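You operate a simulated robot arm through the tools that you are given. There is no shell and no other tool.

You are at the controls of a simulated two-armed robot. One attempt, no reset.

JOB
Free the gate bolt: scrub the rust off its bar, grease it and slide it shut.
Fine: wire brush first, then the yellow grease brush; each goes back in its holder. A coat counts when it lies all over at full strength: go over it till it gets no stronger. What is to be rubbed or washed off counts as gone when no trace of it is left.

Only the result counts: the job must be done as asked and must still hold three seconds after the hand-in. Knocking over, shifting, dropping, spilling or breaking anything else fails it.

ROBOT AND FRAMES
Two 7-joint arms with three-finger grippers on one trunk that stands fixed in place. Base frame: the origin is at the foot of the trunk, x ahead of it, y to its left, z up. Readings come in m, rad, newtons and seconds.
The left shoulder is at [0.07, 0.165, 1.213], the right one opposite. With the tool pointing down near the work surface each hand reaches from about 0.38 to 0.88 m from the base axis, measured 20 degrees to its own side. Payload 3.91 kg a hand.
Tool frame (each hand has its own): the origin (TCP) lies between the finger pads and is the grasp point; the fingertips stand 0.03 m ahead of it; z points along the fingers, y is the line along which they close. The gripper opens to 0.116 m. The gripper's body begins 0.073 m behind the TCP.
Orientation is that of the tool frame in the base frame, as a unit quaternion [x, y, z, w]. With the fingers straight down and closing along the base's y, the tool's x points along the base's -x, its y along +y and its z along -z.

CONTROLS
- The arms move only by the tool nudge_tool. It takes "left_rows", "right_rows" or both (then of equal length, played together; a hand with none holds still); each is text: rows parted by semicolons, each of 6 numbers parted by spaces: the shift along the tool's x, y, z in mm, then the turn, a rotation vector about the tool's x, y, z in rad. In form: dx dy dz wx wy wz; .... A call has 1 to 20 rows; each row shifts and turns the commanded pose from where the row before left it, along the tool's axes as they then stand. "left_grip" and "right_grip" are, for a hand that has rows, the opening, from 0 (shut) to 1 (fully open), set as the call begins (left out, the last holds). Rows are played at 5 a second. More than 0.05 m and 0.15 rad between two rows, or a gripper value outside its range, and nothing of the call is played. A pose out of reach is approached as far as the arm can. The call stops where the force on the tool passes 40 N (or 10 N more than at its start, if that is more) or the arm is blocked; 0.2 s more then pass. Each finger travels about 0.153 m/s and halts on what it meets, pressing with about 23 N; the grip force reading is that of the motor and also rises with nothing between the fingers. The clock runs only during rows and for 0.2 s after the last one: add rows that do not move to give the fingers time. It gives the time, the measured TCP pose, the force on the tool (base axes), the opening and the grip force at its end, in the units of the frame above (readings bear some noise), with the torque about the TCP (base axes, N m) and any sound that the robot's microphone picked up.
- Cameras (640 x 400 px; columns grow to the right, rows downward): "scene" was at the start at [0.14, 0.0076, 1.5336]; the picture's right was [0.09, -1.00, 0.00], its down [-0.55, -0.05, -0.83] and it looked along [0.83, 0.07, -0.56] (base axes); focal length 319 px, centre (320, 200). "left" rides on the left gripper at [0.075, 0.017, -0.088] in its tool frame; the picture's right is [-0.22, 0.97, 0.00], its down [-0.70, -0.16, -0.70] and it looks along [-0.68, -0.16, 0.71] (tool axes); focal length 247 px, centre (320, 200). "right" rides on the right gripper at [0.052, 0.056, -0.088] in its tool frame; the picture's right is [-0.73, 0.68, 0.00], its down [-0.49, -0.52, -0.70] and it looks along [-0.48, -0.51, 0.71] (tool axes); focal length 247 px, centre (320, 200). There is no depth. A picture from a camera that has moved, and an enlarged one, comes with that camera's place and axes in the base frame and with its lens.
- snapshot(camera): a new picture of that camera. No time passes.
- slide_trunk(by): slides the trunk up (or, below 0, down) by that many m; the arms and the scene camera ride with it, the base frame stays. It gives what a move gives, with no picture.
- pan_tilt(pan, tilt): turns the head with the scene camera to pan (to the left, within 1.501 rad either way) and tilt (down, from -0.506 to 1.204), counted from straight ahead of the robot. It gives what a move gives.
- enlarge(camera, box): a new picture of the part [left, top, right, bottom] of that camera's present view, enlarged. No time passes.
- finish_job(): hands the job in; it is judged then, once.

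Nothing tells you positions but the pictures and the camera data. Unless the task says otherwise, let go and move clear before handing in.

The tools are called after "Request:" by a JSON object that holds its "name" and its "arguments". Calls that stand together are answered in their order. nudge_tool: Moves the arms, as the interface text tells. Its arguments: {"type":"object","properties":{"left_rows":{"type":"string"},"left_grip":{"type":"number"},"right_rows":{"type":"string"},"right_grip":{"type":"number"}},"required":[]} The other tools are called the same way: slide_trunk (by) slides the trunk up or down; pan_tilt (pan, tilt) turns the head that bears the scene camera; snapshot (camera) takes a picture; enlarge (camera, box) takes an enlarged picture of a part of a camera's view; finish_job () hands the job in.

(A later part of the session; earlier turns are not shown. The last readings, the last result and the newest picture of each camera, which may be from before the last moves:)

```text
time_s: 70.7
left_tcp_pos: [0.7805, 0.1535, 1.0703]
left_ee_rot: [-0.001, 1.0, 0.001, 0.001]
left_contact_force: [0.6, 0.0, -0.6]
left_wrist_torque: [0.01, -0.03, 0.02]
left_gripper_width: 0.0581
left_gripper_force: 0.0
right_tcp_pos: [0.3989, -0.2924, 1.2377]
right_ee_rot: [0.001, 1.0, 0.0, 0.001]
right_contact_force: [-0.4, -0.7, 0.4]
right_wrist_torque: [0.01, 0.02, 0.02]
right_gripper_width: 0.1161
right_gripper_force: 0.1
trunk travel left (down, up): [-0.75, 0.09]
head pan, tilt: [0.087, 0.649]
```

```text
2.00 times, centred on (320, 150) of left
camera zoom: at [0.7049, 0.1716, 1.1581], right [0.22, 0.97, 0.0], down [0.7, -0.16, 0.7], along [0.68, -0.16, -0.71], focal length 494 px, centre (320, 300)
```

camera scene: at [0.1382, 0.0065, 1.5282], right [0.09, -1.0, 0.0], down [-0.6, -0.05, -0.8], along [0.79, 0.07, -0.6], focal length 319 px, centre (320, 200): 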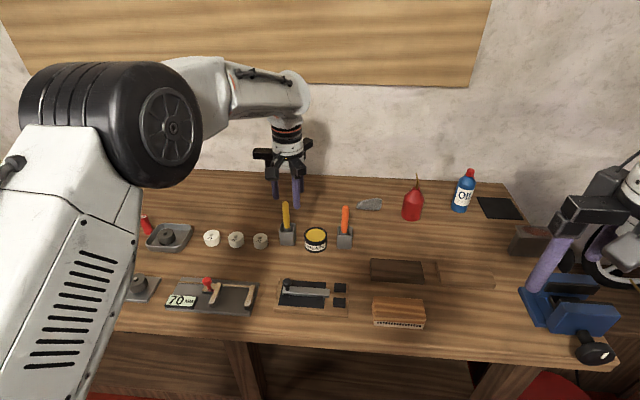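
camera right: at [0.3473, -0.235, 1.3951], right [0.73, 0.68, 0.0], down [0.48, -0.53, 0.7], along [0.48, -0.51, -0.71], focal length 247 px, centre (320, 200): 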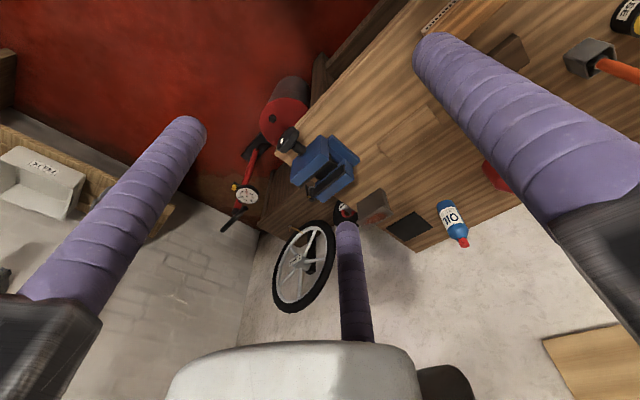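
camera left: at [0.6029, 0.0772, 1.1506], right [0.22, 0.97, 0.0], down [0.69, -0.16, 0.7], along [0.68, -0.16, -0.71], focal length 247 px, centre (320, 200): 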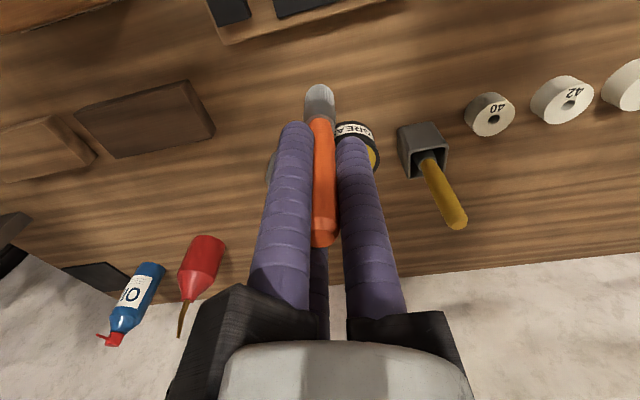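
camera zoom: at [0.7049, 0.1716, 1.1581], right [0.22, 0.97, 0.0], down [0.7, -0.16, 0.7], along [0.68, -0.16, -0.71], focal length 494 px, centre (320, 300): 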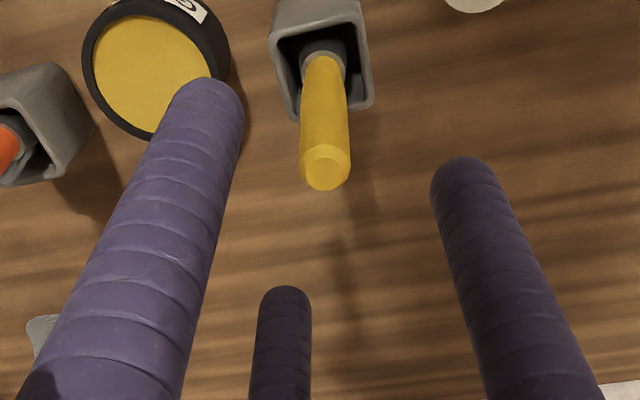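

Centred within 2 mm. Descending to the grip height and closing.

Request:
{"name": "nudge_tool", "arguments": {"left_rows": "-0.5 1.5 20 0 0 0;0 0 20 0 0 0;0 0 20 0 0 0;0 0 20 0 0 0;0 0 3 0 0 0;0 0 0 0 0 0"}}

Request:
{"name": "enlarge", "arguments": {"camera": "left", "box": [240, 50, 400, 250]}}

```text
time_s: 72.1
left_tcp_pos: [0.7821, 0.1559, 0.9865]
left_ee_rot: [0.001, 1.0, 0.001, 0.001]
left_contact_force: [-0.5, -0.4, 0.0]
left_wrist_torque: [0.01, -0.01, 0.01]
left_gripper_width: 0.0578
left_gripper_force: 0.1
right_tcp_pos: [0.3999, -0.2909, 1.2382]
right_ee_rot: [0.002, 1.0, 0.0, 0.001]
right_contact_force: [-0.1, 0.2, -0.6]
right_wrist_torque: [-0.03, -0.01, 0.0]
right_gripper_width: 0.1162
right_gripper_force: 0.0
trunk travel left (down, up): [-0.75, 0.09]
head pan, tilt: [0.087, 0.649]
```

```text
2.00 times, centred on (320, 150) of left
camera zoom: at [0.7069, 0.172, 1.075], right [0.22, 0.97, 0.0], down [0.7, -0.16, 0.7], along [0.68, -0.16, -0.71], focal length 494 px, centre (320, 300)
```

zoom: 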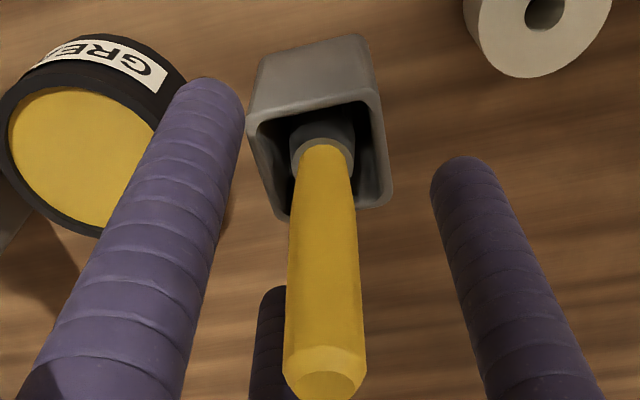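

Adjusting by 2 mm toward the robot, then gripping.

Request:
{"name": "nudge_tool", "arguments": {"left_rows": "2 1 0 0 0 0;0 0 0 0 0 0"}}

Request:
{"name": "nudge_tool", "arguments": {"left_rows": "0 0 0 0 0 0;0 0 0 0 0 0;0 0 0 0 0 0;0 0 0 0 0 0", "left_grip": 0}}

Request:
{"name": "enlarge", "arguments": {"camera": "left", "box": [240, 50, 400, 250]}}

```text
time_s: 72.7
left_tcp_pos: [0.7788, 0.1571, 0.9879]
left_ee_rot: [-0.001, 1.0, 0.0, 0.001]
left_contact_force: [0.0, -0.3, -0.2]
left_wrist_torque: [-0.02, 0.02, 0.0]
left_gripper_width: 0.058
left_gripper_force: 0.1
right_tcp_pos: [0.3983, -0.2913, 1.2362]
right_ee_rot: [0.002, 1.0, 0.0, 0.001]
right_contact_force: [-0.2, -0.5, -0.4]
right_wrist_torque: [0.01, 0.01, 0.0]
right_gripper_width: 0.1159
right_gripper_force: 0.1
trunk travel left (down, up): [-0.75, 0.09]
head pan, tilt: [0.087, 0.649]
```

```text
time_s: 73.7
left_tcp_pos: [0.7798, 0.1564, 0.9872]
left_ee_rot: [0.0, 1.0, 0.0, 0.0]
left_contact_force: [0.5, -1.1, -0.4]
left_wrist_torque: [0.01, -0.05, 0.02]
left_gripper_width: 0.0164
left_gripper_force: 22.7
right_tcp_pos: [0.4003, -0.2909, 1.2367]
right_ee_rot: [0.002, 1.0, 0.0, 0.0]
right_contact_force: [-0.1, -0.4, 0.3]
right_wrist_torque: [-0.02, 0.0, 0.0]
right_gripper_width: 0.1159
right_gripper_force: 0.0
trunk travel left (down, up): [-0.75, 0.09]
head pan, tilt: [0.087, 0.649]
```

```text
2.00 times, centred on (320, 150) of left
camera zoom: at [0.7049, 0.1739, 1.0749], right [0.22, 0.97, 0.0], down [0.7, -0.16, 0.7], along [0.68, -0.16, -0.71], focal length 494 px, centre (320, 300)
```

zoom: 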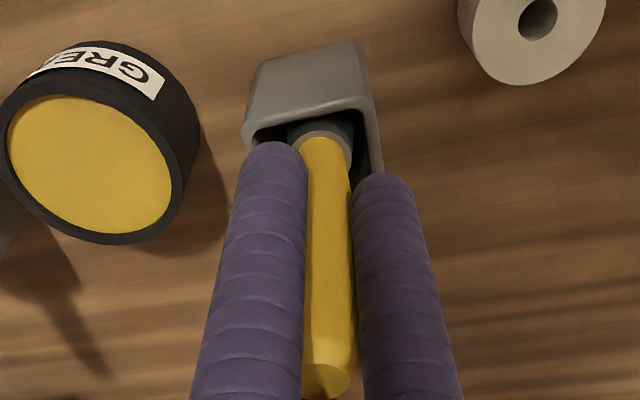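

Gripped. Lifting straight up 75 mm.

Request:
{"name": "nudge_tool", "arguments": {"left_rows": "0 0 -10 0 0 0;0 0 -20 0 0 0;0 0 -20 0 0 0;0 0 -25 0 0 0;0 0 0 0 0 0"}}

Request:
{"name": "enlarge", "arguments": {"camera": "scene", "box": [240, 160, 360, 265]}}

Request:
{"name": "enlarge", "arguments": {"camera": "left", "box": [220, 20, 380, 130]}}

```text
time_s: 74.9
left_tcp_pos: [0.7799, 0.1591, 1.0613]
left_ee_rot: [0.0, 1.0, 0.001, 0.0]
left_contact_force: [0.1, -0.1, -0.2]
left_wrist_torque: [-0.02, 0.0, 0.02]
left_gripper_width: 0.0166
left_gripper_force: 23.1
right_tcp_pos: [0.3995, -0.2917, 1.2371]
right_ee_rot: [0.001, 1.0, 0.0, 0.0]
right_contact_force: [-0.3, -0.7, 0.1]
right_wrist_torque: [-0.01, 0.01, 0.02]
right_gripper_width: 0.1162
right_gripper_force: 0.1
trunk travel left (down, up): [-0.75, 0.09]
head pan, tilt: [0.087, 0.649]
```

```text
3.81 times, centred on (300, 212) of scene
camera zoom: at [0.1385, 0.0073, 1.5282], right [0.09, -1.0, 0.0], down [-0.6, -0.05, -0.8], along [0.79, 0.07, -0.61], focal length 1214 px, centre (396, 152)
```

zoom: 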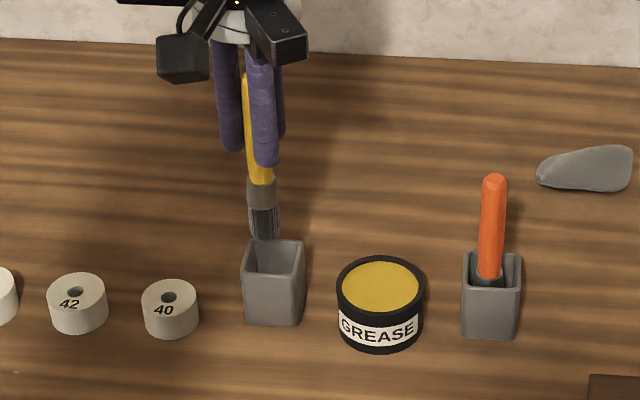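

```text
3.64 times, centred on (300, 75) of left
camera zoom: at [0.705, 0.1742, 1.1493], right [0.22, 0.97, 0.0], down [0.7, -0.16, 0.7], along [0.68, -0.16, -0.71], focal length 898 px, centre (393, 654)
```

zoom: 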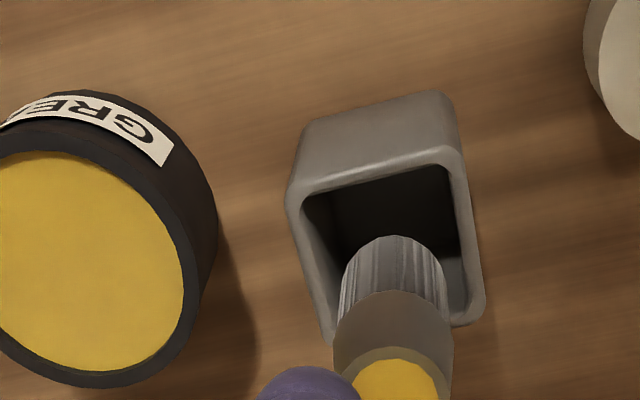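

The grease brush is out; its bristles look dry, so I'll dip it in the grease pot at about (0.776, 0.075), surface z≈0.912. Moving above the pot first.

Request:
{"name": "nudge_tool", "arguments": {"left_rows": "2 -41 0 0 0 0;2 -41 0 0 0 0;0 0 0 0 0 0"}}

Request:
{"name": "enlarge", "arguments": {"camera": "scene", "box": [260, 170, 380, 270]}}

Request:
{"name": "enlarge", "arguments": {"camera": "left", "box": [240, 20, 400, 130]}}

```text
time_s: 75.7
left_tcp_pos: [0.7756, 0.0763, 1.0615]
left_ee_rot: [0.0, 1.0, 0.0, 0.001]
left_contact_force: [-0.2, -0.5, -0.5]
left_wrist_torque: [-0.04, -0.02, 0.01]
left_gripper_width: 0.0163
left_gripper_force: 22.8
right_tcp_pos: [0.3999, -0.2889, 1.237]
right_ee_rot: [0.002, 1.0, 0.001, 0.001]
right_contact_force: [-0.3, 1.2, 1.3]
right_wrist_torque: [-0.06, 0.0, 0.02]
right_gripper_width: 0.1161
right_gripper_force: 0.2
trunk travel left (down, up): [-0.75, 0.09]
head pan, tilt: [0.087, 0.649]
```

```text
4.00 times, centred on (320, 220) of scene
camera zoom: at [0.1381, 0.0091, 1.5282], right [0.09, -1.0, 0.0], down [-0.6, -0.05, -0.8], along [0.79, 0.07, -0.6], focal length 1274 px, centre (320, 120)
```

zoom: 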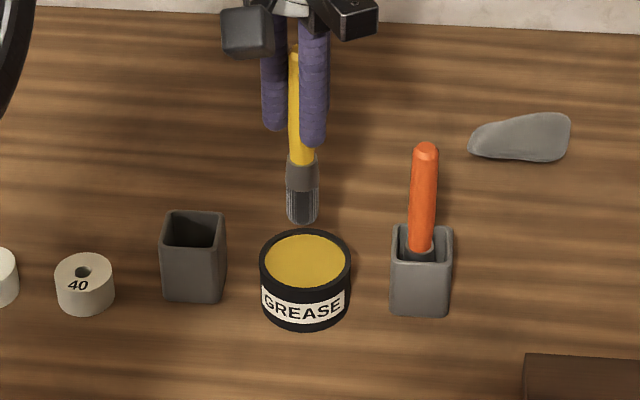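

```text
3.64 times, centred on (320, 75) of left
camera zoom: at [0.7002, 0.0937, 1.1497], right [0.22, 0.97, 0.0], down [0.7, -0.16, 0.7], along [0.68, -0.16, -0.71], focal length 898 px, centre (320, 654)
```

zoom: 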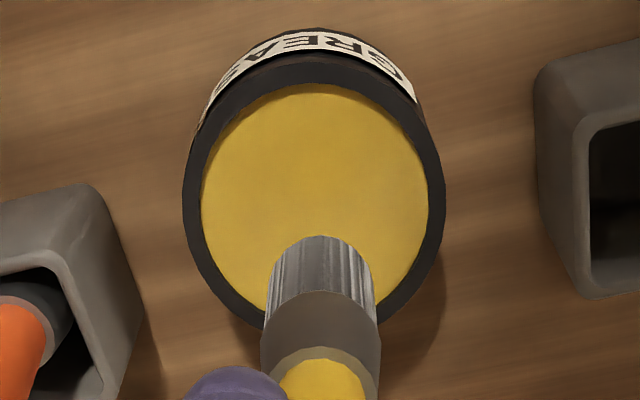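

Centred over the pot. Lowering toward the grease, slowly near the surface.

Request:
{"name": "nudge_tool", "arguments": {"left_rows": "0 0 15 0 0 0;0 0 15 0 0 0;0 0 10 0 0 0;0 0 4 0 0 0;0 0 0 0 0 0"}}

Request:
{"name": "enlarge", "arguments": {"camera": "scene", "box": [260, 170, 380, 270]}}

Request:
{"name": "enlarge", "arguments": {"camera": "left", "box": [240, 20, 400, 130]}}

```text
time_s: 76.9
left_tcp_pos: [0.7751, 0.0753, 1.0199]
left_ee_rot: [-0.002, 1.0, 0.0, 0.003]
left_contact_force: [2.1, 0.1, 14.2]
left_wrist_torque: [0.0, -0.2, -0.02]
left_gripper_width: 0.0164
left_gripper_force: 22.7
right_tcp_pos: [0.3982, -0.2911, 1.2379]
right_ee_rot: [0.002, 1.0, 0.0, 0.001]
right_contact_force: [0.4, -0.7, 0.0]
right_wrist_torque: [-0.05, 0.0, -0.01]
right_gripper_width: 0.1159
right_gripper_force: 0.0
trunk travel left (down, up): [-0.75, 0.09]
head pan, tilt: [0.087, 0.649]
```

```text
4.00 times, centred on (320, 220) of scene
camera zoom: at [0.1362, 0.007, 1.5286], right [0.09, -1.0, 0.0], down [-0.6, -0.05, -0.8], along [0.79, 0.07, -0.6], focal length 1274 px, centre (320, 120)
```

zoom: 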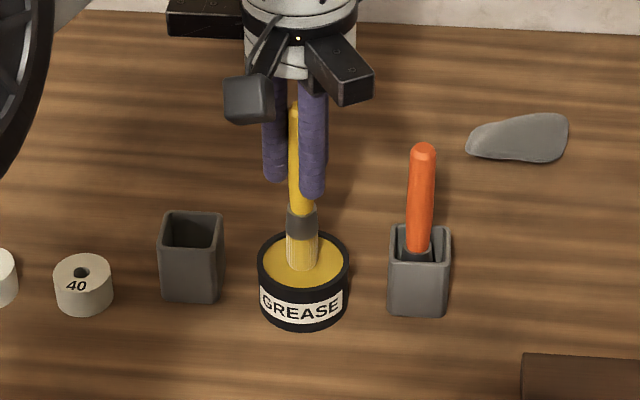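

```text
3.64 times, centred on (320, 75) of left
camera zoom: at [0.6994, 0.0928, 1.1071], right [0.22, 0.97, 0.0], down [0.69, -0.16, 0.7], along [0.69, -0.16, -0.71], focal length 898 px, centre (320, 654)
```

zoom: 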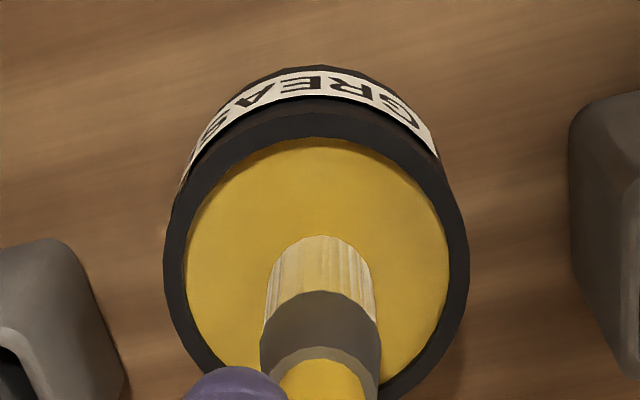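

The bristles have taken on grease. Lifting out and carrying the brush over the bolt bar.

Request:
{"name": "nudge_tool", "arguments": {"left_rows": "0 0 -15 0 0 0;0 0 -30 0 0 0;46 -3.6 0 0 0 0;46 -3.6 0 0 0 0;46 -3.6 0 0 0 0;46 -3.6 0 0 0 0;0 0 0 0 0 0"}}

Request:
{"name": "enlarge", "arguments": {"camera": "scene", "box": [260, 240, 360, 315]}}

Request:
{"name": "enlarge", "arguments": {"camera": "left", "box": [220, 0, 420, 150]}}

```text
time_s: 78.5
left_tcp_pos: [0.5936, 0.0613, 1.0613]
left_ee_rot: [-0.001, 1.0, 0.0, 0.0]
left_contact_force: [0.3, 0.0, -0.7]
left_wrist_torque: [0.02, 0.03, -0.01]
left_gripper_width: 0.0164
left_gripper_force: 23.0
right_tcp_pos: [0.4001, -0.2915, 1.2375]
right_ee_rot: [0.002, 1.0, 0.0, 0.0]
right_contact_force: [0.2, 0.0, 0.1]
right_wrist_torque: [-0.01, 0.02, 0.01]
right_gripper_width: 0.1159
right_gripper_force: 0.1
trunk travel left (down, up): [-0.75, 0.09]
head pan, tilt: [0.087, 0.649]
```

```text
5.33 times, centred on (310, 278) of scene
camera zoom: at [0.1395, 0.0074, 1.5281], right [0.09, -1.0, 0.0], down [-0.6, -0.05, -0.8], along [0.79, 0.07, -0.61], focal length 1699 px, centre (373, -213)
```

zoom: 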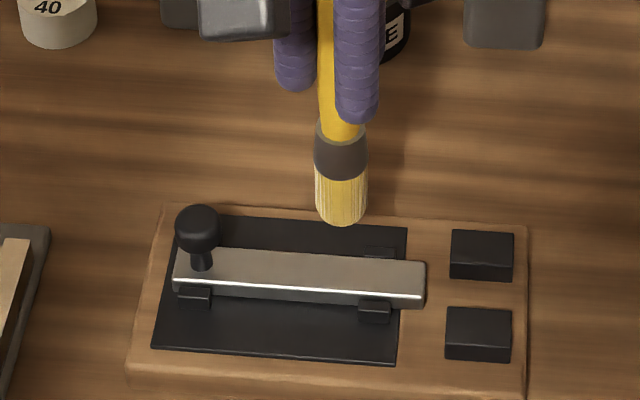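

```text
2.67 times, centred on (320, 75) of left
camera zoom: at [0.5177, 0.078, 1.149], right [0.22, 0.97, 0.0], down [0.7, -0.16, 0.7], along [0.68, -0.16, -0.71], focal length 659 px, centre (320, 533)
```

zoom: 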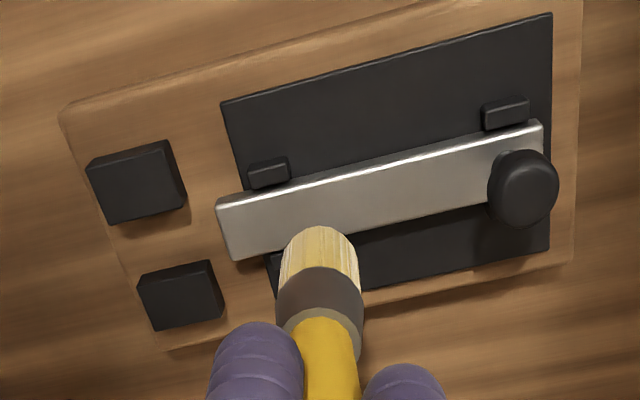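

Lowering the grease brush onto the bar.

Request:
{"name": "nudge_tool", "arguments": {"left_rows": "0 0 20 0 0 0;0 0 15 0 0 0;0 0 6 0 0 0;0 0 2 0 0 0;0 0 1 0 0 0;0 0 0 0 0 0"}}

```text
time_s: 79.9
left_tcp_pos: [0.5923, 0.0609, 1.0186]
left_ee_rot: [0.0, 1.0, 0.001, 0.001]
left_contact_force: [0.4, 0.0, -0.1]
left_wrist_torque: [0.01, 0.02, 0.01]
left_gripper_width: 0.0165
left_gripper_force: 22.9
right_tcp_pos: [0.3994, -0.2919, 1.2377]
right_ee_rot: [0.001, 1.0, 0.001, 0.001]
right_contact_force: [0.0, -0.2, -0.2]
right_wrist_torque: [0.01, 0.03, -0.02]
right_gripper_width: 0.116
right_gripper_force: 0.0
trunk travel left (down, up): [-0.75, 0.09]
head pan, tilt: [0.087, 0.649]
```

Request:
{"name": "nudge_tool", "arguments": {"left_rows": "0 0 1 0 0 0;0 0 1 0 0 0;0 0 1 0 0 0;0 0 0 0 0 0"}}

```text
time_s: 80.9
left_tcp_pos: [0.5922, 0.0613, 1.0147]
left_ee_rot: [0.0, 1.0, 0.0, 0.001]
left_contact_force: [0.9, 0.8, 0.2]
left_wrist_torque: [0.0, 0.01, 0.0]
left_gripper_width: 0.0162
left_gripper_force: 23.3
right_tcp_pos: [0.3996, -0.2913, 1.2377]
right_ee_rot: [0.002, 1.0, 0.001, 0.001]
right_contact_force: [0.4, 0.2, -0.7]
right_wrist_torque: [0.03, -0.01, -0.02]
right_gripper_width: 0.116
right_gripper_force: 0.1
trunk travel left (down, up): [-0.75, 0.09]
head pan, tilt: [0.087, 0.649]
```

Request:
{"name": "nudge_tool", "arguments": {"left_rows": "0 0 1 0 0 0;0 0 1 0 0 0;0 0 0 0 0 0"}}

Request:
{"name": "enlarge", "arguments": {"camera": "scene", "box": [270, 260, 350, 320]}}

```text
time_s: 81.7
left_tcp_pos: [0.5914, 0.0615, 1.0143]
left_ee_rot: [0.0, 1.0, -0.001, 0.001]
left_contact_force: [-1.4, -0.3, 8.6]
left_wrist_torque: [0.0, 0.14, -0.01]
left_gripper_width: 0.0164
left_gripper_force: 23.5
right_tcp_pos: [0.3984, -0.2913, 1.2386]
right_ee_rot: [0.002, 1.0, 0.0, 0.001]
right_contact_force: [-0.4, 0.5, -0.1]
right_wrist_torque: [-0.01, -0.01, 0.0]
right_gripper_width: 0.116
right_gripper_force: 0.1
trunk travel left (down, up): [-0.75, 0.09]
head pan, tilt: [0.087, 0.649]
```

```text
6.67 times, centred on (310, 290) of scene
camera zoom: at [0.1367, 0.0072, 1.5285], right [0.09, -1.0, 0.0], down [-0.6, -0.05, -0.8], along [0.79, 0.07, -0.6], focal length 2124 px, centre (387, -400)
```

zoom: 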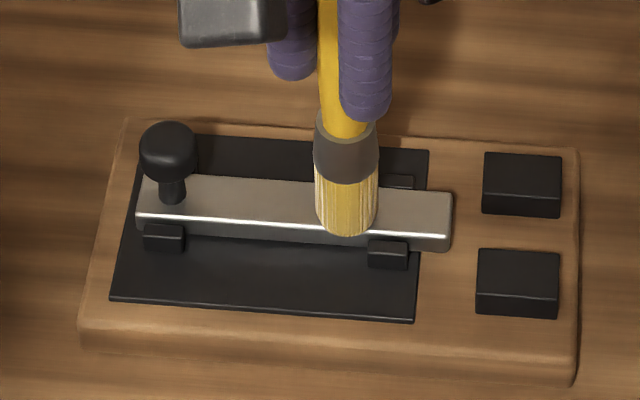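

Contact at 8.6 N. One stroke along the bar and back to see the coating.

Request:
{"name": "nudge_tool", "arguments": {"left_rows": "0 12 0 0 0 0;0 12 0 0 0 0;0 11 0 0 0 0;0 -12 0 0 0 0;0 -12 0 0 0 0;0 -12 0 0 0 0;0 -12 0 0 0 0;0 -12 0 0 0 0;0 -11 0 0 0 0;0 12 0 0 0 0;0 12 0 0 0 0;0 12 0 0 0 0"}}

Request:
{"name": "enlarge", "arguments": {"camera": "scene", "box": [270, 260, 350, 320]}}

```text
time_s: 84.3
left_tcp_pos: [0.5916, 0.0615, 1.0129]
left_ee_rot: [0.0, 1.0, 0.001, 0.0]
left_contact_force: [0.4, -0.5, 5.6]
left_wrist_torque: [-0.17, -0.05, -0.02]
left_gripper_width: 0.0161
left_gripper_force: 23.0
right_tcp_pos: [0.3986, -0.2926, 1.2379]
right_ee_rot: [0.001, 1.0, 0.0, 0.001]
right_contact_force: [0.4, 0.3, 0.4]
right_wrist_torque: [0.04, 0.01, -0.01]
right_gripper_width: 0.1161
right_gripper_force: 0.1
trunk travel left (down, up): [-0.75, 0.09]
head pan, tilt: [0.087, 0.649]
```

```text
6.67 times, centred on (310, 290) of scene
camera zoom: at [0.1373, 0.0074, 1.5282], right [0.09, -1.0, 0.0], down [-0.6, -0.05, -0.8], along [0.79, 0.07, -0.6], focal length 2124 px, centre (387, -400)
```

zoom: 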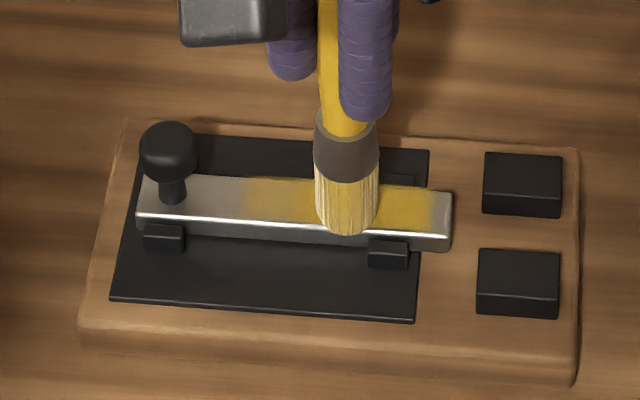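

The grease coat appears over the patch, stronger on the right than on the left. More strokes, extending a bit farther toward the knob.

Request:
{"name": "nudge_tool", "arguments": {"left_rows": "0 12 0.5 0 0 0;0 12 0 0 0 0;0 11 0 0 0 0;0 -12 0 0 0 0;0 -12 0 0 0 0;0 -12 0 0 0 0;0 -12 0 0 0 0;0 -12 0 0 0 0;0 -11 0 0 0 0;2 12 0 0 0 0;0 12 0 0 0 0;0 12 0 0 0 0;0 12 0 0 0 0;0 12 0 0 0 0;0 11 0 0 0 0;-4 -12 0 0 0 0;0 -12 0 0 0 0;0 -11 0 0 0 0"}}

Request:
{"name": "nudge_tool", "arguments": {"left_rows": "2 12 0.5 0 0 0;0 12 0 0 0 0;0 11 0 0 0 0;0 -12 0 0 0 0;0 -12 0 0 0 0;0 -12 0 0 0 0;0 -12 0 0 0 0;0 -12 0 0 0 0;0 -11 0 0 0 0;2 12 0 0 0 0;0 12 0 0 0 0;0 12 0 0 0 0;0 12 0 0 0 0;0 12 0 0 0 0;0 11 0 0 0 0;-4 -12 0 0 0 0;0 -12 0 0 0 0;2 -11 0 0 0 0"}}

Request:
{"name": "enlarge", "arguments": {"camera": "scene", "box": [270, 260, 350, 320]}}

```text
time_s: 88.1
left_tcp_pos: [0.5937, 0.0612, 1.0126]
left_ee_rot: [0.0, 1.0, 0.001, 0.001]
left_contact_force: [-0.4, 1.0, 8.1]
left_wrist_torque: [0.13, 0.07, 0.0]
left_gripper_width: 0.0166
left_gripper_force: 23.2
right_tcp_pos: [0.399, -0.2912, 1.2361]
right_ee_rot: [0.002, 1.0, 0.0, 0.001]
right_contact_force: [-0.1, -0.7, -0.3]
right_wrist_torque: [0.02, 0.0, -0.02]
right_gripper_width: 0.1157
right_gripper_force: 0.1
trunk travel left (down, up): [-0.75, 0.09]
head pan, tilt: [0.087, 0.649]
```

```text
time_s: 91.9
left_tcp_pos: [0.5939, 0.0606, 1.0117]
left_ee_rot: [-0.001, 1.0, 0.001, 0.001]
left_contact_force: [3.5, 2.9, 13.5]
left_wrist_torque: [0.2, -0.4, -0.02]
left_gripper_width: 0.0166
left_gripper_force: 22.6
right_tcp_pos: [0.3988, -0.2914, 1.2366]
right_ee_rot: [0.002, 1.0, 0.001, 0.001]
right_contact_force: [-0.3, -0.6, 0.1]
right_wrist_torque: [0.02, 0.01, 0.01]
right_gripper_width: 0.116
right_gripper_force: 0.0
trunk travel left (down, up): [-0.75, 0.09]
head pan, tilt: [0.087, 0.649]
```

```text
6.67 times, centred on (310, 290) of scene
camera zoom: at [0.1374, 0.0075, 1.5284], right [0.09, -1.0, 0.0], down [-0.6, -0.05, -0.8], along [0.79, 0.07, -0.6], focal length 2124 px, centre (387, -400)
```

zoom: 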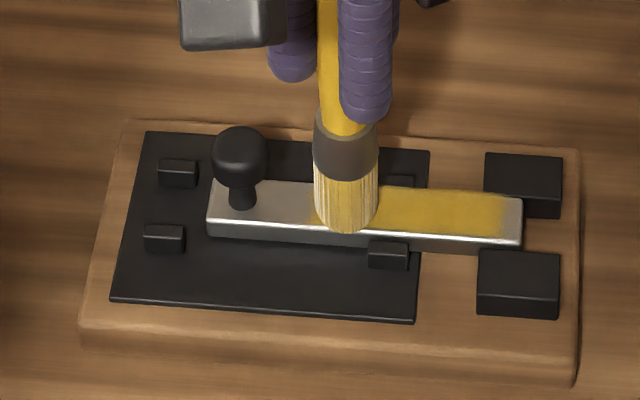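

The bolt is now loose and slid about 25 mm toward shut with the strokes. I'll lift the brush and inspect the coat.

Request:
{"name": "nudge_tool", "arguments": {"left_rows": "0 0 -20 0 0 0;0 0 -30 0 0 0;-40 0 0 0 0 0;-30 0 0 0 0 0;0 0 0 0 0 0"}}

Request:
{"name": "enlarge", "arguments": {"camera": "scene", "box": [270, 260, 350, 320]}}

Request:
{"name": "enlarge", "arguments": {"camera": "scene", "box": [295, 280, 339, 300]}}

```text
time_s: 93.1
left_tcp_pos: [0.6619, 0.0622, 1.0633]
left_ee_rot: [-0.001, 1.0, -0.001, 0.001]
left_contact_force: [0.0, 0.4, 0.9]
left_wrist_torque: [-0.04, -0.05, 0.0]
left_gripper_width: 0.0164
left_gripper_force: 23.3
right_tcp_pos: [0.3973, -0.2914, 1.2377]
right_ee_rot: [0.002, 1.0, 0.0, 0.002]
right_contact_force: [0.1, 0.1, 0.4]
right_wrist_torque: [0.02, -0.03, 0.01]
right_gripper_width: 0.1162
right_gripper_force: 0.0
trunk travel left (down, up): [-0.75, 0.09]
head pan, tilt: [0.087, 0.649]
```

```text
6.67 times, centred on (310, 290) of scene
camera zoom: at [0.1358, 0.0073, 1.5285], right [0.09, -1.0, 0.0], down [-0.6, -0.05, -0.8], along [0.79, 0.07, -0.6], focal length 2124 px, centre (387, -400)
```

zoom: 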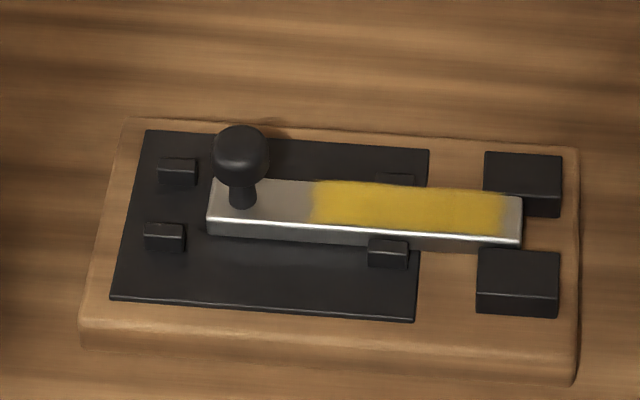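

```text
14.55 times, centred on (317, 290) of scene
camera zoom: at [0.1358, 0.0073, 1.5285], right [0.09, -1.0, 0.0], down [-0.6, -0.05, -0.8], along [0.79, 0.07, -0.6], focal length 4634 px, centre (364, -1109)
```

zoom: 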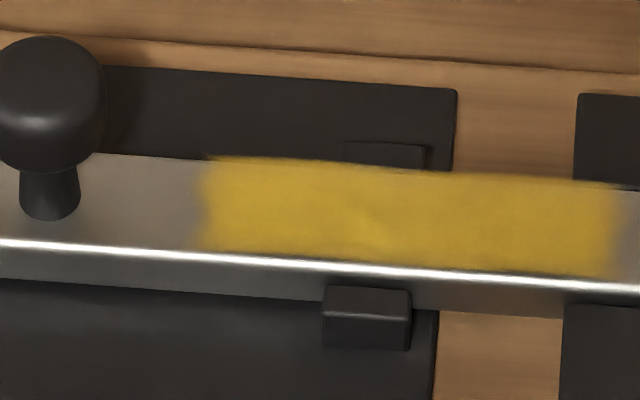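

The coat looks even over the patch. To be sure it's at full strength I'll add another round of short cross strokes, first checking that the brush still carries grease.

Request:
{"name": "enlarge", "arguments": {"camera": "scene", "box": [280, 190, 360, 260]}}

Request:
{"name": "enlarge", "arguments": {"camera": "left", "box": [240, 20, 400, 130]}}

```text
5.71 times, centred on (320, 225) of scene
camera zoom: at [0.1358, 0.0073, 1.5285], right [0.09, -1.0, 0.0], down [-0.6, -0.05, -0.8], along [0.79, 0.07, -0.6], focal length 1821 px, centre (320, 57)
```

zoom: 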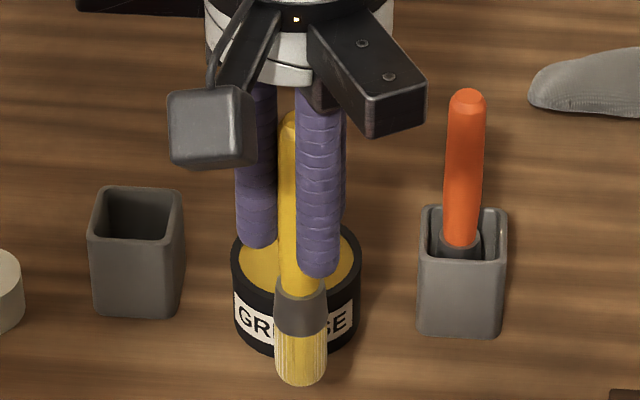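

```text
3.64 times, centred on (320, 75) of left
camera zoom: at [0.5864, 0.0785, 1.1505], right [0.22, 0.97, 0.0], down [0.69, -0.16, 0.7], along [0.68, -0.16, -0.71], focal length 898 px, centre (320, 654)
```

zoom: 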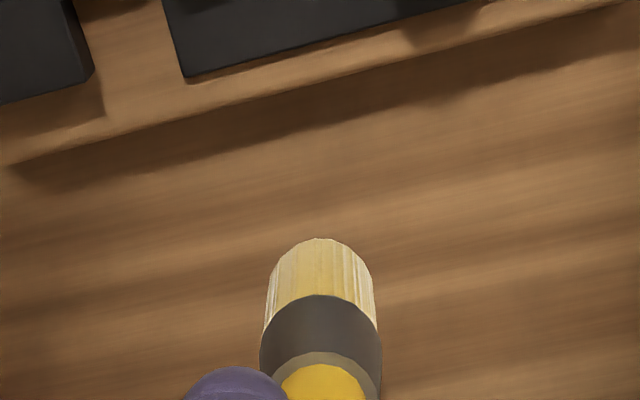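

The brush still carries grease. Going back for cross strokes (across the bar, so the bolt isn't dragged).

Request:
{"name": "nudge_tool", "arguments": {"left_rows": "35 2 0 0 0 0;35 2 0 0 0 0;0 1 25 0 0 0;0 0 20 0 0 0;0 0 5 0 0 0;0 0 0 0 0 0"}}

Request:
{"name": "enlarge", "arguments": {"camera": "scene", "box": [270, 260, 350, 320]}}

```text
time_s: 94.5
left_tcp_pos: [0.5902, 0.0665, 1.0123]
left_ee_rot: [0.0, 1.0, 0.001, 0.001]
left_contact_force: [-2.0, -0.3, 5.7]
left_wrist_torque: [0.02, 0.18, -0.02]
left_gripper_width: 0.0163
left_gripper_force: 22.9
right_tcp_pos: [0.3979, -0.2912, 1.238]
right_ee_rot: [0.001, 1.0, 0.0, 0.001]
right_contact_force: [-0.3, -0.6, 0.2]
right_wrist_torque: [0.0, 0.02, 0.0]
right_gripper_width: 0.1163
right_gripper_force: 0.1
trunk travel left (down, up): [-0.75, 0.09]
head pan, tilt: [0.087, 0.649]
```

```text
6.67 times, centred on (310, 290) of scene
camera zoom: at [0.1368, 0.0071, 1.5285], right [0.09, -1.0, 0.0], down [-0.6, -0.05, -0.8], along [0.79, 0.07, -0.6], focal length 2124 px, centre (387, -400)
```

zoom: 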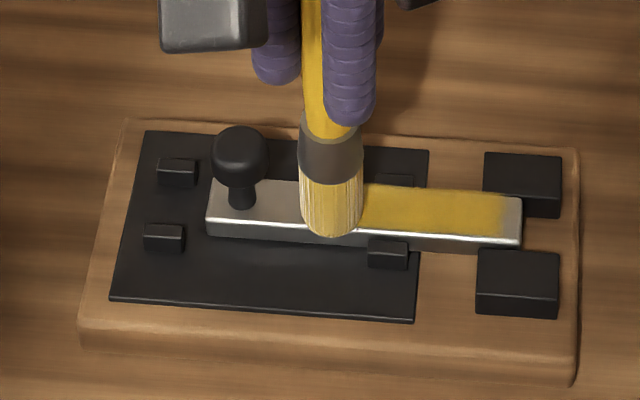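

Contact at 5.7 N. Cross strokes along the patch.

Request:
{"name": "nudge_tool", "arguments": {"left_rows": "-5 0 0.3 0 0 0;8 0 0 0 0 0;-8 0 0 0 0 0;8 0 0 0 0 0;-4 -8 0 0 0 0;-4 0 0 0 0 0;8 0 0 0 0 0;-8 0 0 0 0 0;8 0 0 0 0 0;-4 -8 0 0 0 0;-4 0 0 0 0 0;8 0 0 0 0 0;-8 0 0 0 0 0;8 0 0 0 0 0;-4 -8 0 0 0 0;-4 0 0 0 0 0;8 0 0 0 0 0;-8 0 0 0 0 0;8 0 0 0 0 0;0 0 0 0 0 0"}}

Request:
{"name": "enlarge", "arguments": {"camera": "scene", "box": [270, 260, 350, 320]}}

```text
time_s: 98.7
left_tcp_pos: [0.5882, 0.0417, 1.0115]
left_ee_rot: [0.0, 1.0, 0.0, 0.001]
left_contact_force: [0.4, 0.8, 8.2]
left_wrist_torque: [0.02, -0.08, -0.01]
left_gripper_width: 0.0164
left_gripper_force: 23.0
right_tcp_pos: [0.3991, -0.2907, 1.2376]
right_ee_rot: [0.002, 1.0, 0.0, 0.001]
right_contact_force: [-0.4, -0.4, -0.3]
right_wrist_torque: [-0.02, -0.02, -0.01]
right_gripper_width: 0.1158
right_gripper_force: 0.0
trunk travel left (down, up): [-0.75, 0.09]
head pan, tilt: [0.087, 0.649]
```

```text
6.67 times, centred on (310, 290) of scene
camera zoom: at [0.1374, 0.0072, 1.5284], right [0.09, -1.0, 0.0], down [-0.6, -0.05, -0.8], along [0.79, 0.07, -0.6], focal length 2124 px, centre (387, -400)
```

zoom: 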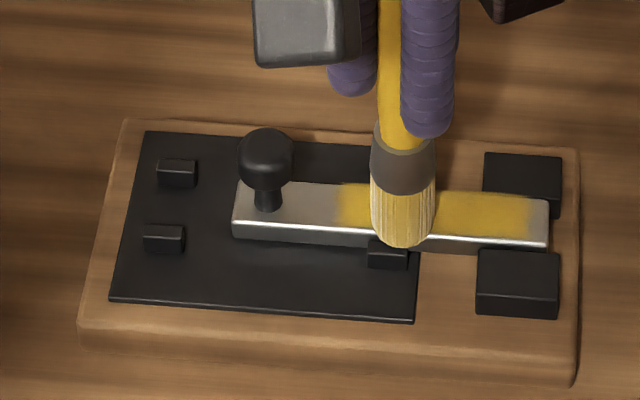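

The loose bolt follows the brush along y. I'll drag it back toward open by brush friction so the whole patch is clear of the keeper blocks, then work with lifts between positions.

Request:
{"name": "nudge_tool", "arguments": {"left_rows": "-4 0 0.5 0 0 0;0 8 0 0 0 0;0 8 0 0 0 0;0 8 0 0 0 0;0 8 0 0 0 0;0 0 0 0 0 0"}}

Request:
{"name": "enlarge", "arguments": {"camera": "scene", "box": [270, 260, 350, 320]}}

```text
time_s: 100.1
left_tcp_pos: [0.5932, 0.076, 1.0128]
left_ee_rot: [0.0, 1.0, 0.001, 0.001]
left_contact_force: [0.3, -0.8, 5.3]
left_wrist_torque: [-0.1, 0.03, 0.03]
left_gripper_width: 0.0166
left_gripper_force: 23.0
right_tcp_pos: [0.4, -0.2918, 1.2362]
right_ee_rot: [0.002, 1.0, 0.001, 0.001]
right_contact_force: [0.8, 0.0, 0.0]
right_wrist_torque: [0.01, 0.0, -0.02]
right_gripper_width: 0.1158
right_gripper_force: 0.1
trunk travel left (down, up): [-0.75, 0.09]
head pan, tilt: [0.087, 0.649]
```

```text
6.67 times, centred on (310, 290) of scene
camera zoom: at [0.1373, 0.0068, 1.5283], right [0.09, -1.0, 0.0], down [-0.6, -0.05, -0.8], along [0.79, 0.07, -0.6], focal length 2124 px, centre (387, -400)
```

zoom: 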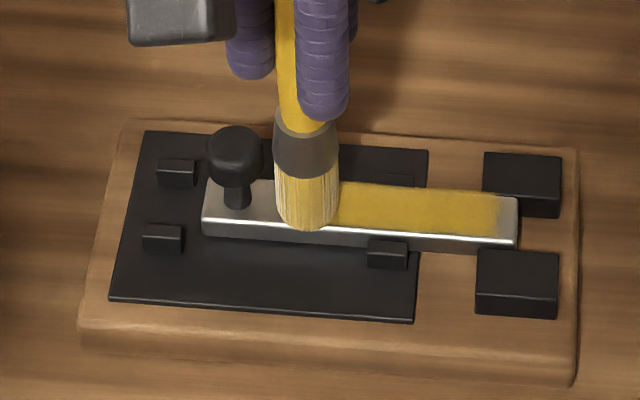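

The bolt is back partway and the brush sits at the knob-side end of the patch. Cross strokes here, then lift and redo the free end.

Request:
{"name": "nudge_tool", "arguments": {"left_rows": "-2 0 0.5 0 0 0;8 0 0 0 0 0;-8 0 0 0 0 0;8 0 0 0 0 0;-8 0 0 0 0 0;4.3 0 -8 0 0 0;0 -27 0 0 0 0;0 -27 0 0 0 0;0 0 0 0 0 0"}}

Request:
{"name": "enlarge", "arguments": {"camera": "scene", "box": [270, 260, 350, 320]}}

```text
time_s: 102.1
left_tcp_pos: [0.5905, 0.0203, 1.0208]
left_ee_rot: [0.001, 1.0, 0.0, 0.0]
left_contact_force: [-0.9, -0.1, -0.1]
left_wrist_torque: [-0.01, 0.01, 0.01]
left_gripper_width: 0.0167
left_gripper_force: 23.0
right_tcp_pos: [0.3994, -0.2921, 1.2368]
right_ee_rot: [0.001, 1.0, 0.0, 0.0]
right_contact_force: [-0.2, 0.2, 0.2]
right_wrist_torque: [-0.02, 0.02, 0.0]
right_gripper_width: 0.1156
right_gripper_force: 0.0
trunk travel left (down, up): [-0.75, 0.09]
head pan, tilt: [0.087, 0.649]
```

```text
6.67 times, centred on (310, 290) of scene
camera zoom: at [0.1379, 0.0084, 1.5282], right [0.09, -1.0, 0.0], down [-0.6, -0.05, -0.8], along [0.79, 0.07, -0.6], focal length 2124 px, centre (387, -400)
```

zoom: 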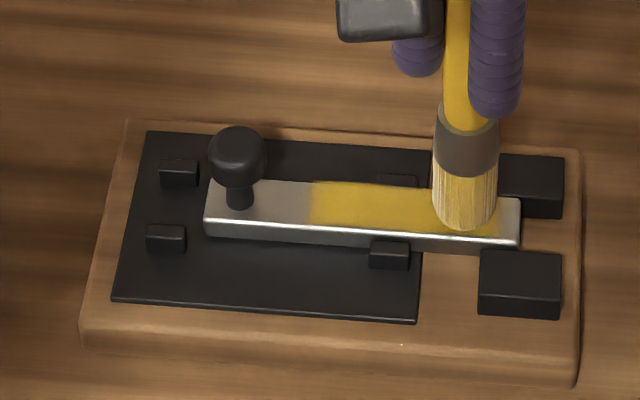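

Lowering on the free end and making short cross strokes there, then repeating mid-patch with lifts.

Request:
{"name": "nudge_tool", "arguments": {"left_rows": "0 -3 5 0 0 0;0 0 3.5 0 0 0;3 0 0 0 0 0;-6 0 0 0 0 0;6 0 0 0 0 0;-6 0 0 0 0 0;3 0 0 0 0 0;0 0 0 0 0 0"}}

Request:
{"name": "enlarge", "arguments": {"camera": "scene", "box": [270, 260, 350, 320]}}

```text
time_s: 103.9
left_tcp_pos: [0.5906, 0.0178, 1.0111]
left_ee_rot: [-0.002, 1.0, 0.001, 0.002]
left_contact_force: [1.3, -0.7, 16.0]
left_wrist_torque: [-0.06, -0.13, -0.03]
left_gripper_width: 0.0164
left_gripper_force: 23.2
right_tcp_pos: [0.3979, -0.2926, 1.238]
right_ee_rot: [0.002, 1.0, -0.001, 0.002]
right_contact_force: [-0.1, 0.9, 0.4]
right_wrist_torque: [-0.04, 0.04, 0.01]
right_gripper_width: 0.1163
right_gripper_force: 0.1
trunk travel left (down, up): [-0.75, 0.09]
head pan, tilt: [0.087, 0.649]
```

```text
6.67 times, centred on (310, 290) of scene
camera zoom: at [0.1363, 0.0071, 1.5285], right [0.09, -1.0, 0.0], down [-0.6, -0.05, -0.8], along [0.79, 0.07, -0.6], focal length 2124 px, centre (387, -400)
```

zoom: 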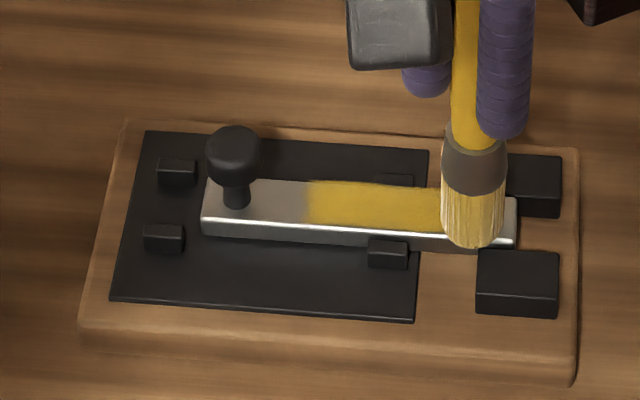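

Now the same at two mid positions.

Request:
{"name": "nudge_tool", "arguments": {"left_rows": "0 0 -8 0 0 0;0 20 0 0 0 0;0 0 8 0 0 0;4 0 0 0 0 0;-8 0 0 0 0 0;8 0 0 0 0 0;-8 0 0 0 0 0;4 0 -8 0 0 0;0 19 0 0 0 0;0 0 8 0 0 0;4 0 0 0 0 0;-8 0 0 0 0 0;8 0 0 0 0 0;-8 0 0 0 0 0;4 0 0 0 0 0;0 0 -20 0 0 0;0 0 -30 0 0 0;-40 0 0 0 0 0;-35 0 0 0 0 0;0 0 0 0 0 0"}}

Request:
{"name": "enlarge", "arguments": {"camera": "scene", "box": [270, 260, 350, 320]}}

Request:
{"name": "enlarge", "arguments": {"camera": "scene", "box": [295, 280, 339, 300]}}

```text
time_s: 108.1
left_tcp_pos: [0.6649, 0.0563, 1.0619]
left_ee_rot: [0.0, 1.0, 0.001, 0.001]
left_contact_force: [0.9, -0.9, 0.1]
left_wrist_torque: [-0.02, -0.02, 0.0]
left_gripper_width: 0.0165
left_gripper_force: 23.1
right_tcp_pos: [0.3968, -0.2925, 1.2379]
right_ee_rot: [0.002, 1.0, -0.001, 0.001]
right_contact_force: [-1.1, -0.2, 0.8]
right_wrist_torque: [0.01, 0.0, 0.0]
right_gripper_width: 0.116
right_gripper_force: 0.2
trunk travel left (down, up): [-0.75, 0.09]
head pan, tilt: [0.087, 0.649]
```

```text
6.67 times, centred on (310, 290) of scene
camera zoom: at [0.1357, 0.0073, 1.5285], right [0.09, -1.0, 0.0], down [-0.6, -0.05, -0.8], along [0.79, 0.07, -0.6], focal length 2124 px, centre (387, -400)
```

zoom: 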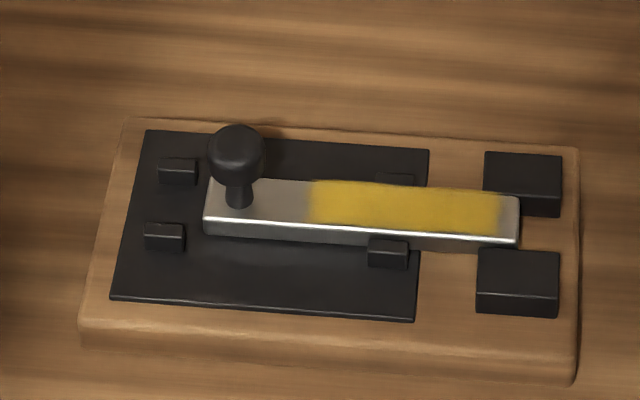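

```text
14.55 times, centred on (317, 290) of scene
camera zoom: at [0.1357, 0.0073, 1.5285], right [0.09, -1.0, 0.0], down [-0.6, -0.05, -0.8], along [0.79, 0.07, -0.6], focal length 4634 px, centre (364, -1109)
```

zoom: 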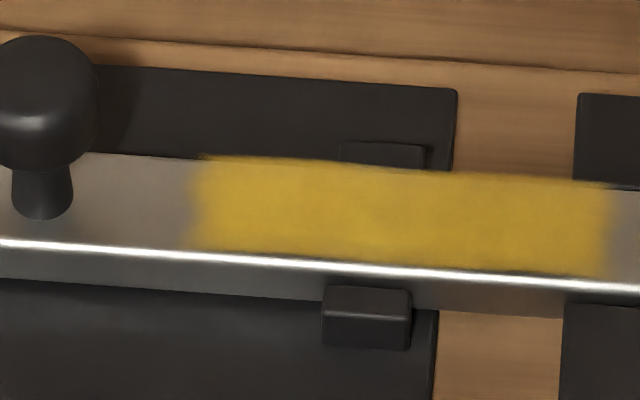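

The coat looks the same as before the extra round, so it's at full strength. Taking the grease brush back over its holder.

Request:
{"name": "nudge_tool", "arguments": {"left_rows": "-28.6 25.35 0 0 0 0;-28.6 25.35 0 0 0 0;-28.6 25.35 0 0 0 0;-28.5 25.35 0 0 0 0;0 0 0 0 0 0"}}

Request:
{"name": "enlarge", "arguments": {"camera": "scene", "box": [240, 160, 340, 250]}}

Request:
{"name": "enlarge", "arguments": {"camera": "left", "box": [240, 20, 400, 130]}}

```text
time_s: 109.3
left_tcp_pos: [0.7796, 0.1568, 1.0622]
left_ee_rot: [0.0, 1.0, 0.001, 0.001]
left_contact_force: [0.1, 0.0, -0.4]
left_wrist_torque: [0.05, 0.01, -0.01]
left_gripper_width: 0.0163
left_gripper_force: 22.9
right_tcp_pos: [0.3987, -0.2921, 1.2368]
right_ee_rot: [0.001, 1.0, 0.001, 0.001]
right_contact_force: [-0.5, 0.5, -0.1]
right_wrist_torque: [-0.04, 0.0, 0.02]
right_gripper_width: 0.1163
right_gripper_force: 0.0
trunk travel left (down, up): [-0.75, 0.09]
head pan, tilt: [0.087, 0.649]
```

```text
4.44 times, centred on (290, 205) of scene
camera zoom: at [0.1369, 0.0065, 1.5284], right [0.09, -1.0, 0.0], down [-0.6, -0.05, -0.8], along [0.79, 0.07, -0.6], focal length 1416 px, centre (453, 178)
```

zoom: 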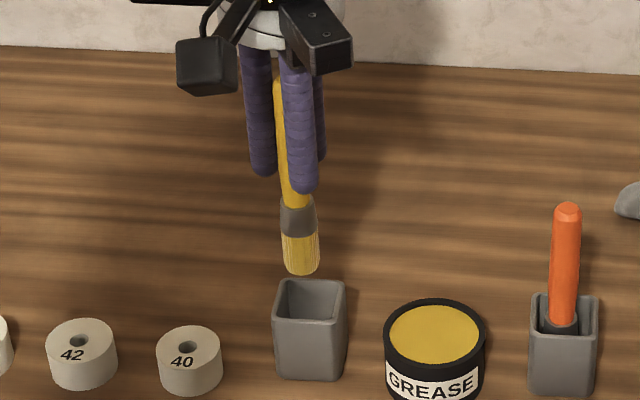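

```text
3.64 times, centred on (320, 75) of left
camera zoom: at [0.7058, 0.1728, 1.15], right [0.22, 0.97, 0.0], down [0.7, -0.16, 0.7], along [0.68, -0.15, -0.71], focal length 898 px, centre (320, 654)
```

zoom: 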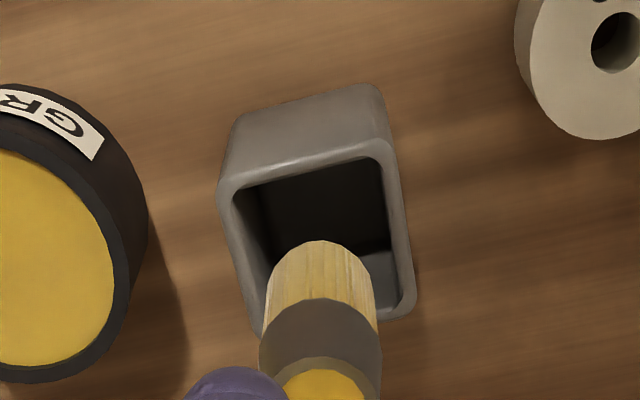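

Aligned over the holder. Lowering in.

Request:
{"name": "nudge_tool", "arguments": {"left_rows": "0 0 15 0 0 0;0 0 15 0 0 0;0 0 15 0 0 0;0 0 15 0 0 0;0 0 8 0 0 0;0 0 4 0 0 0;0 0 0 0 0 0"}}

Request:
{"name": "enlarge", "arguments": {"camera": "scene", "box": [240, 180, 340, 260]}}

```text
time_s: 110.9
left_tcp_pos: [0.7789, 0.157, 0.989]
left_ee_rot: [0.0, 1.0, 0.001, 0.0]
left_contact_force: [1.0, -0.2, -0.3]
left_wrist_torque: [0.01, 0.03, 0.04]
left_gripper_width: 0.0167
left_gripper_force: 23.5
right_tcp_pos: [0.3991, -0.2918, 1.2363]
right_ee_rot: [0.001, 1.0, 0.0, 0.0]
right_contact_force: [0.0, 0.1, 0.3]
right_wrist_torque: [0.0, 0.04, -0.01]
right_gripper_width: 0.1161
right_gripper_force: 0.0
trunk travel left (down, up): [-0.75, 0.09]
head pan, tilt: [0.087, 0.649]
```

```text
5.00 times, centred on (290, 220) of scene
camera zoom: at [0.1381, 0.0073, 1.5282], right [0.09, -1.0, 0.0], down [-0.6, -0.05, -0.8], along [0.79, 0.07, -0.6], focal length 1593 px, centre (470, 100)
```

zoom: 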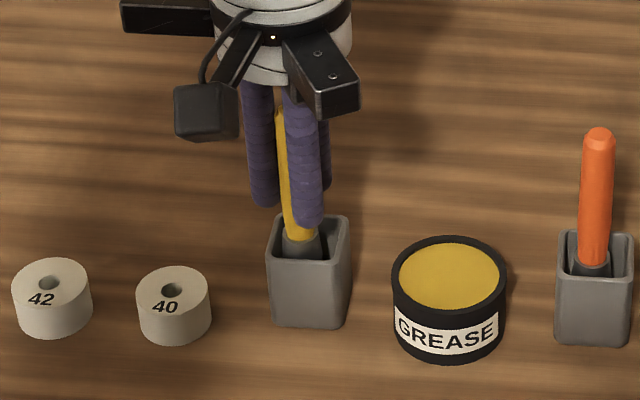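

Inside with no contact yet. Lowering the last millimetres gently.

Request:
{"name": "nudge_tool", "arguments": {"left_rows": "0 0 1.5 0 0 0;0 0 1 0 0 0;0 0 1 0 0 0;0 0 0 0 0 0"}}

```text
time_s: 111.9
left_tcp_pos: [0.7787, 0.1587, 0.9838]
left_ee_rot: [0.0, 1.0, 0.0, 0.0]
left_contact_force: [-0.5, 0.3, -0.8]
left_wrist_torque: [0.01, 0.01, -0.02]
left_gripper_width: 0.0163
left_gripper_force: 22.9
right_tcp_pos: [0.4001, -0.2914, 1.2365]
right_ee_rot: [0.002, 1.0, 0.0, 0.001]
right_contact_force: [-0.4, 0.4, 0.3]
right_wrist_torque: [0.0, 0.01, 0.02]
right_gripper_width: 0.1158
right_gripper_force: 0.2
trunk travel left (down, up): [-0.75, 0.09]
head pan, tilt: [0.087, 0.649]
```

Request:
{"name": "nudge_tool", "arguments": {"left_rows": "0 0 1 0 0 0;0 0 1 0 0 0;0 0 0 0 0 0"}}

```text
time_s: 112.7
left_tcp_pos: [0.7803, 0.1592, 0.9832]
left_ee_rot: [0.001, 1.0, 0.0, 0.001]
left_contact_force: [0.1, -0.2, -0.6]
left_wrist_torque: [-0.01, 0.0, -0.01]
left_gripper_width: 0.0163
left_gripper_force: 22.9
right_tcp_pos: [0.4, -0.2907, 1.2364]
right_ee_rot: [0.001, 1.0, 0.0, 0.001]
right_contact_force: [0.3, -1.1, 0.9]
right_wrist_torque: [0.03, -0.01, -0.02]
right_gripper_width: 0.116
right_gripper_force: 0.1
trunk travel left (down, up): [-0.75, 0.09]
head pan, tilt: [0.087, 0.649]
```

Request:
{"name": "nudge_tool", "arguments": {"left_rows": "0 0 1 0 0 0;0 0 1 0 0 0;0 0 0 0 0 0"}}

Request:
{"name": "enlarge", "arguments": {"camera": "scene", "box": [240, 180, 340, 260]}}

```text
time_s: 113.5
left_tcp_pos: [0.7805, 0.1576, 0.9814]
left_ee_rot: [0.0, 1.0, 0.0, 0.001]
left_contact_force: [0.2, -0.6, 2.1]
left_wrist_torque: [-0.06, 0.02, -0.03]
left_gripper_width: 0.0165
left_gripper_force: 23.0
right_tcp_pos: [0.3991, -0.2918, 1.2357]
right_ee_rot: [0.002, 1.0, 0.0, 0.001]
right_contact_force: [0.8, -0.2, 0.1]
right_wrist_torque: [-0.03, -0.04, 0.02]
right_gripper_width: 0.116
right_gripper_force: 0.1
trunk travel left (down, up): [-0.75, 0.09]
head pan, tilt: [0.087, 0.649]
```

```text
5.00 times, centred on (290, 220) of scene
camera zoom: at [0.1376, 0.0072, 1.5283], right [0.09, -1.0, 0.0], down [-0.6, -0.05, -0.8], along [0.79, 0.07, -0.6], focal length 1593 px, centre (470, 100)
```

zoom: 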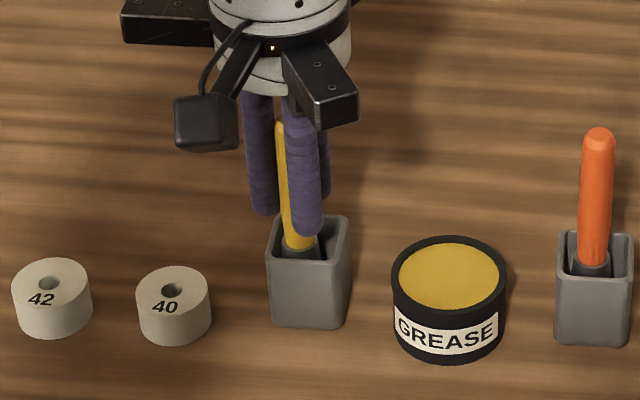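

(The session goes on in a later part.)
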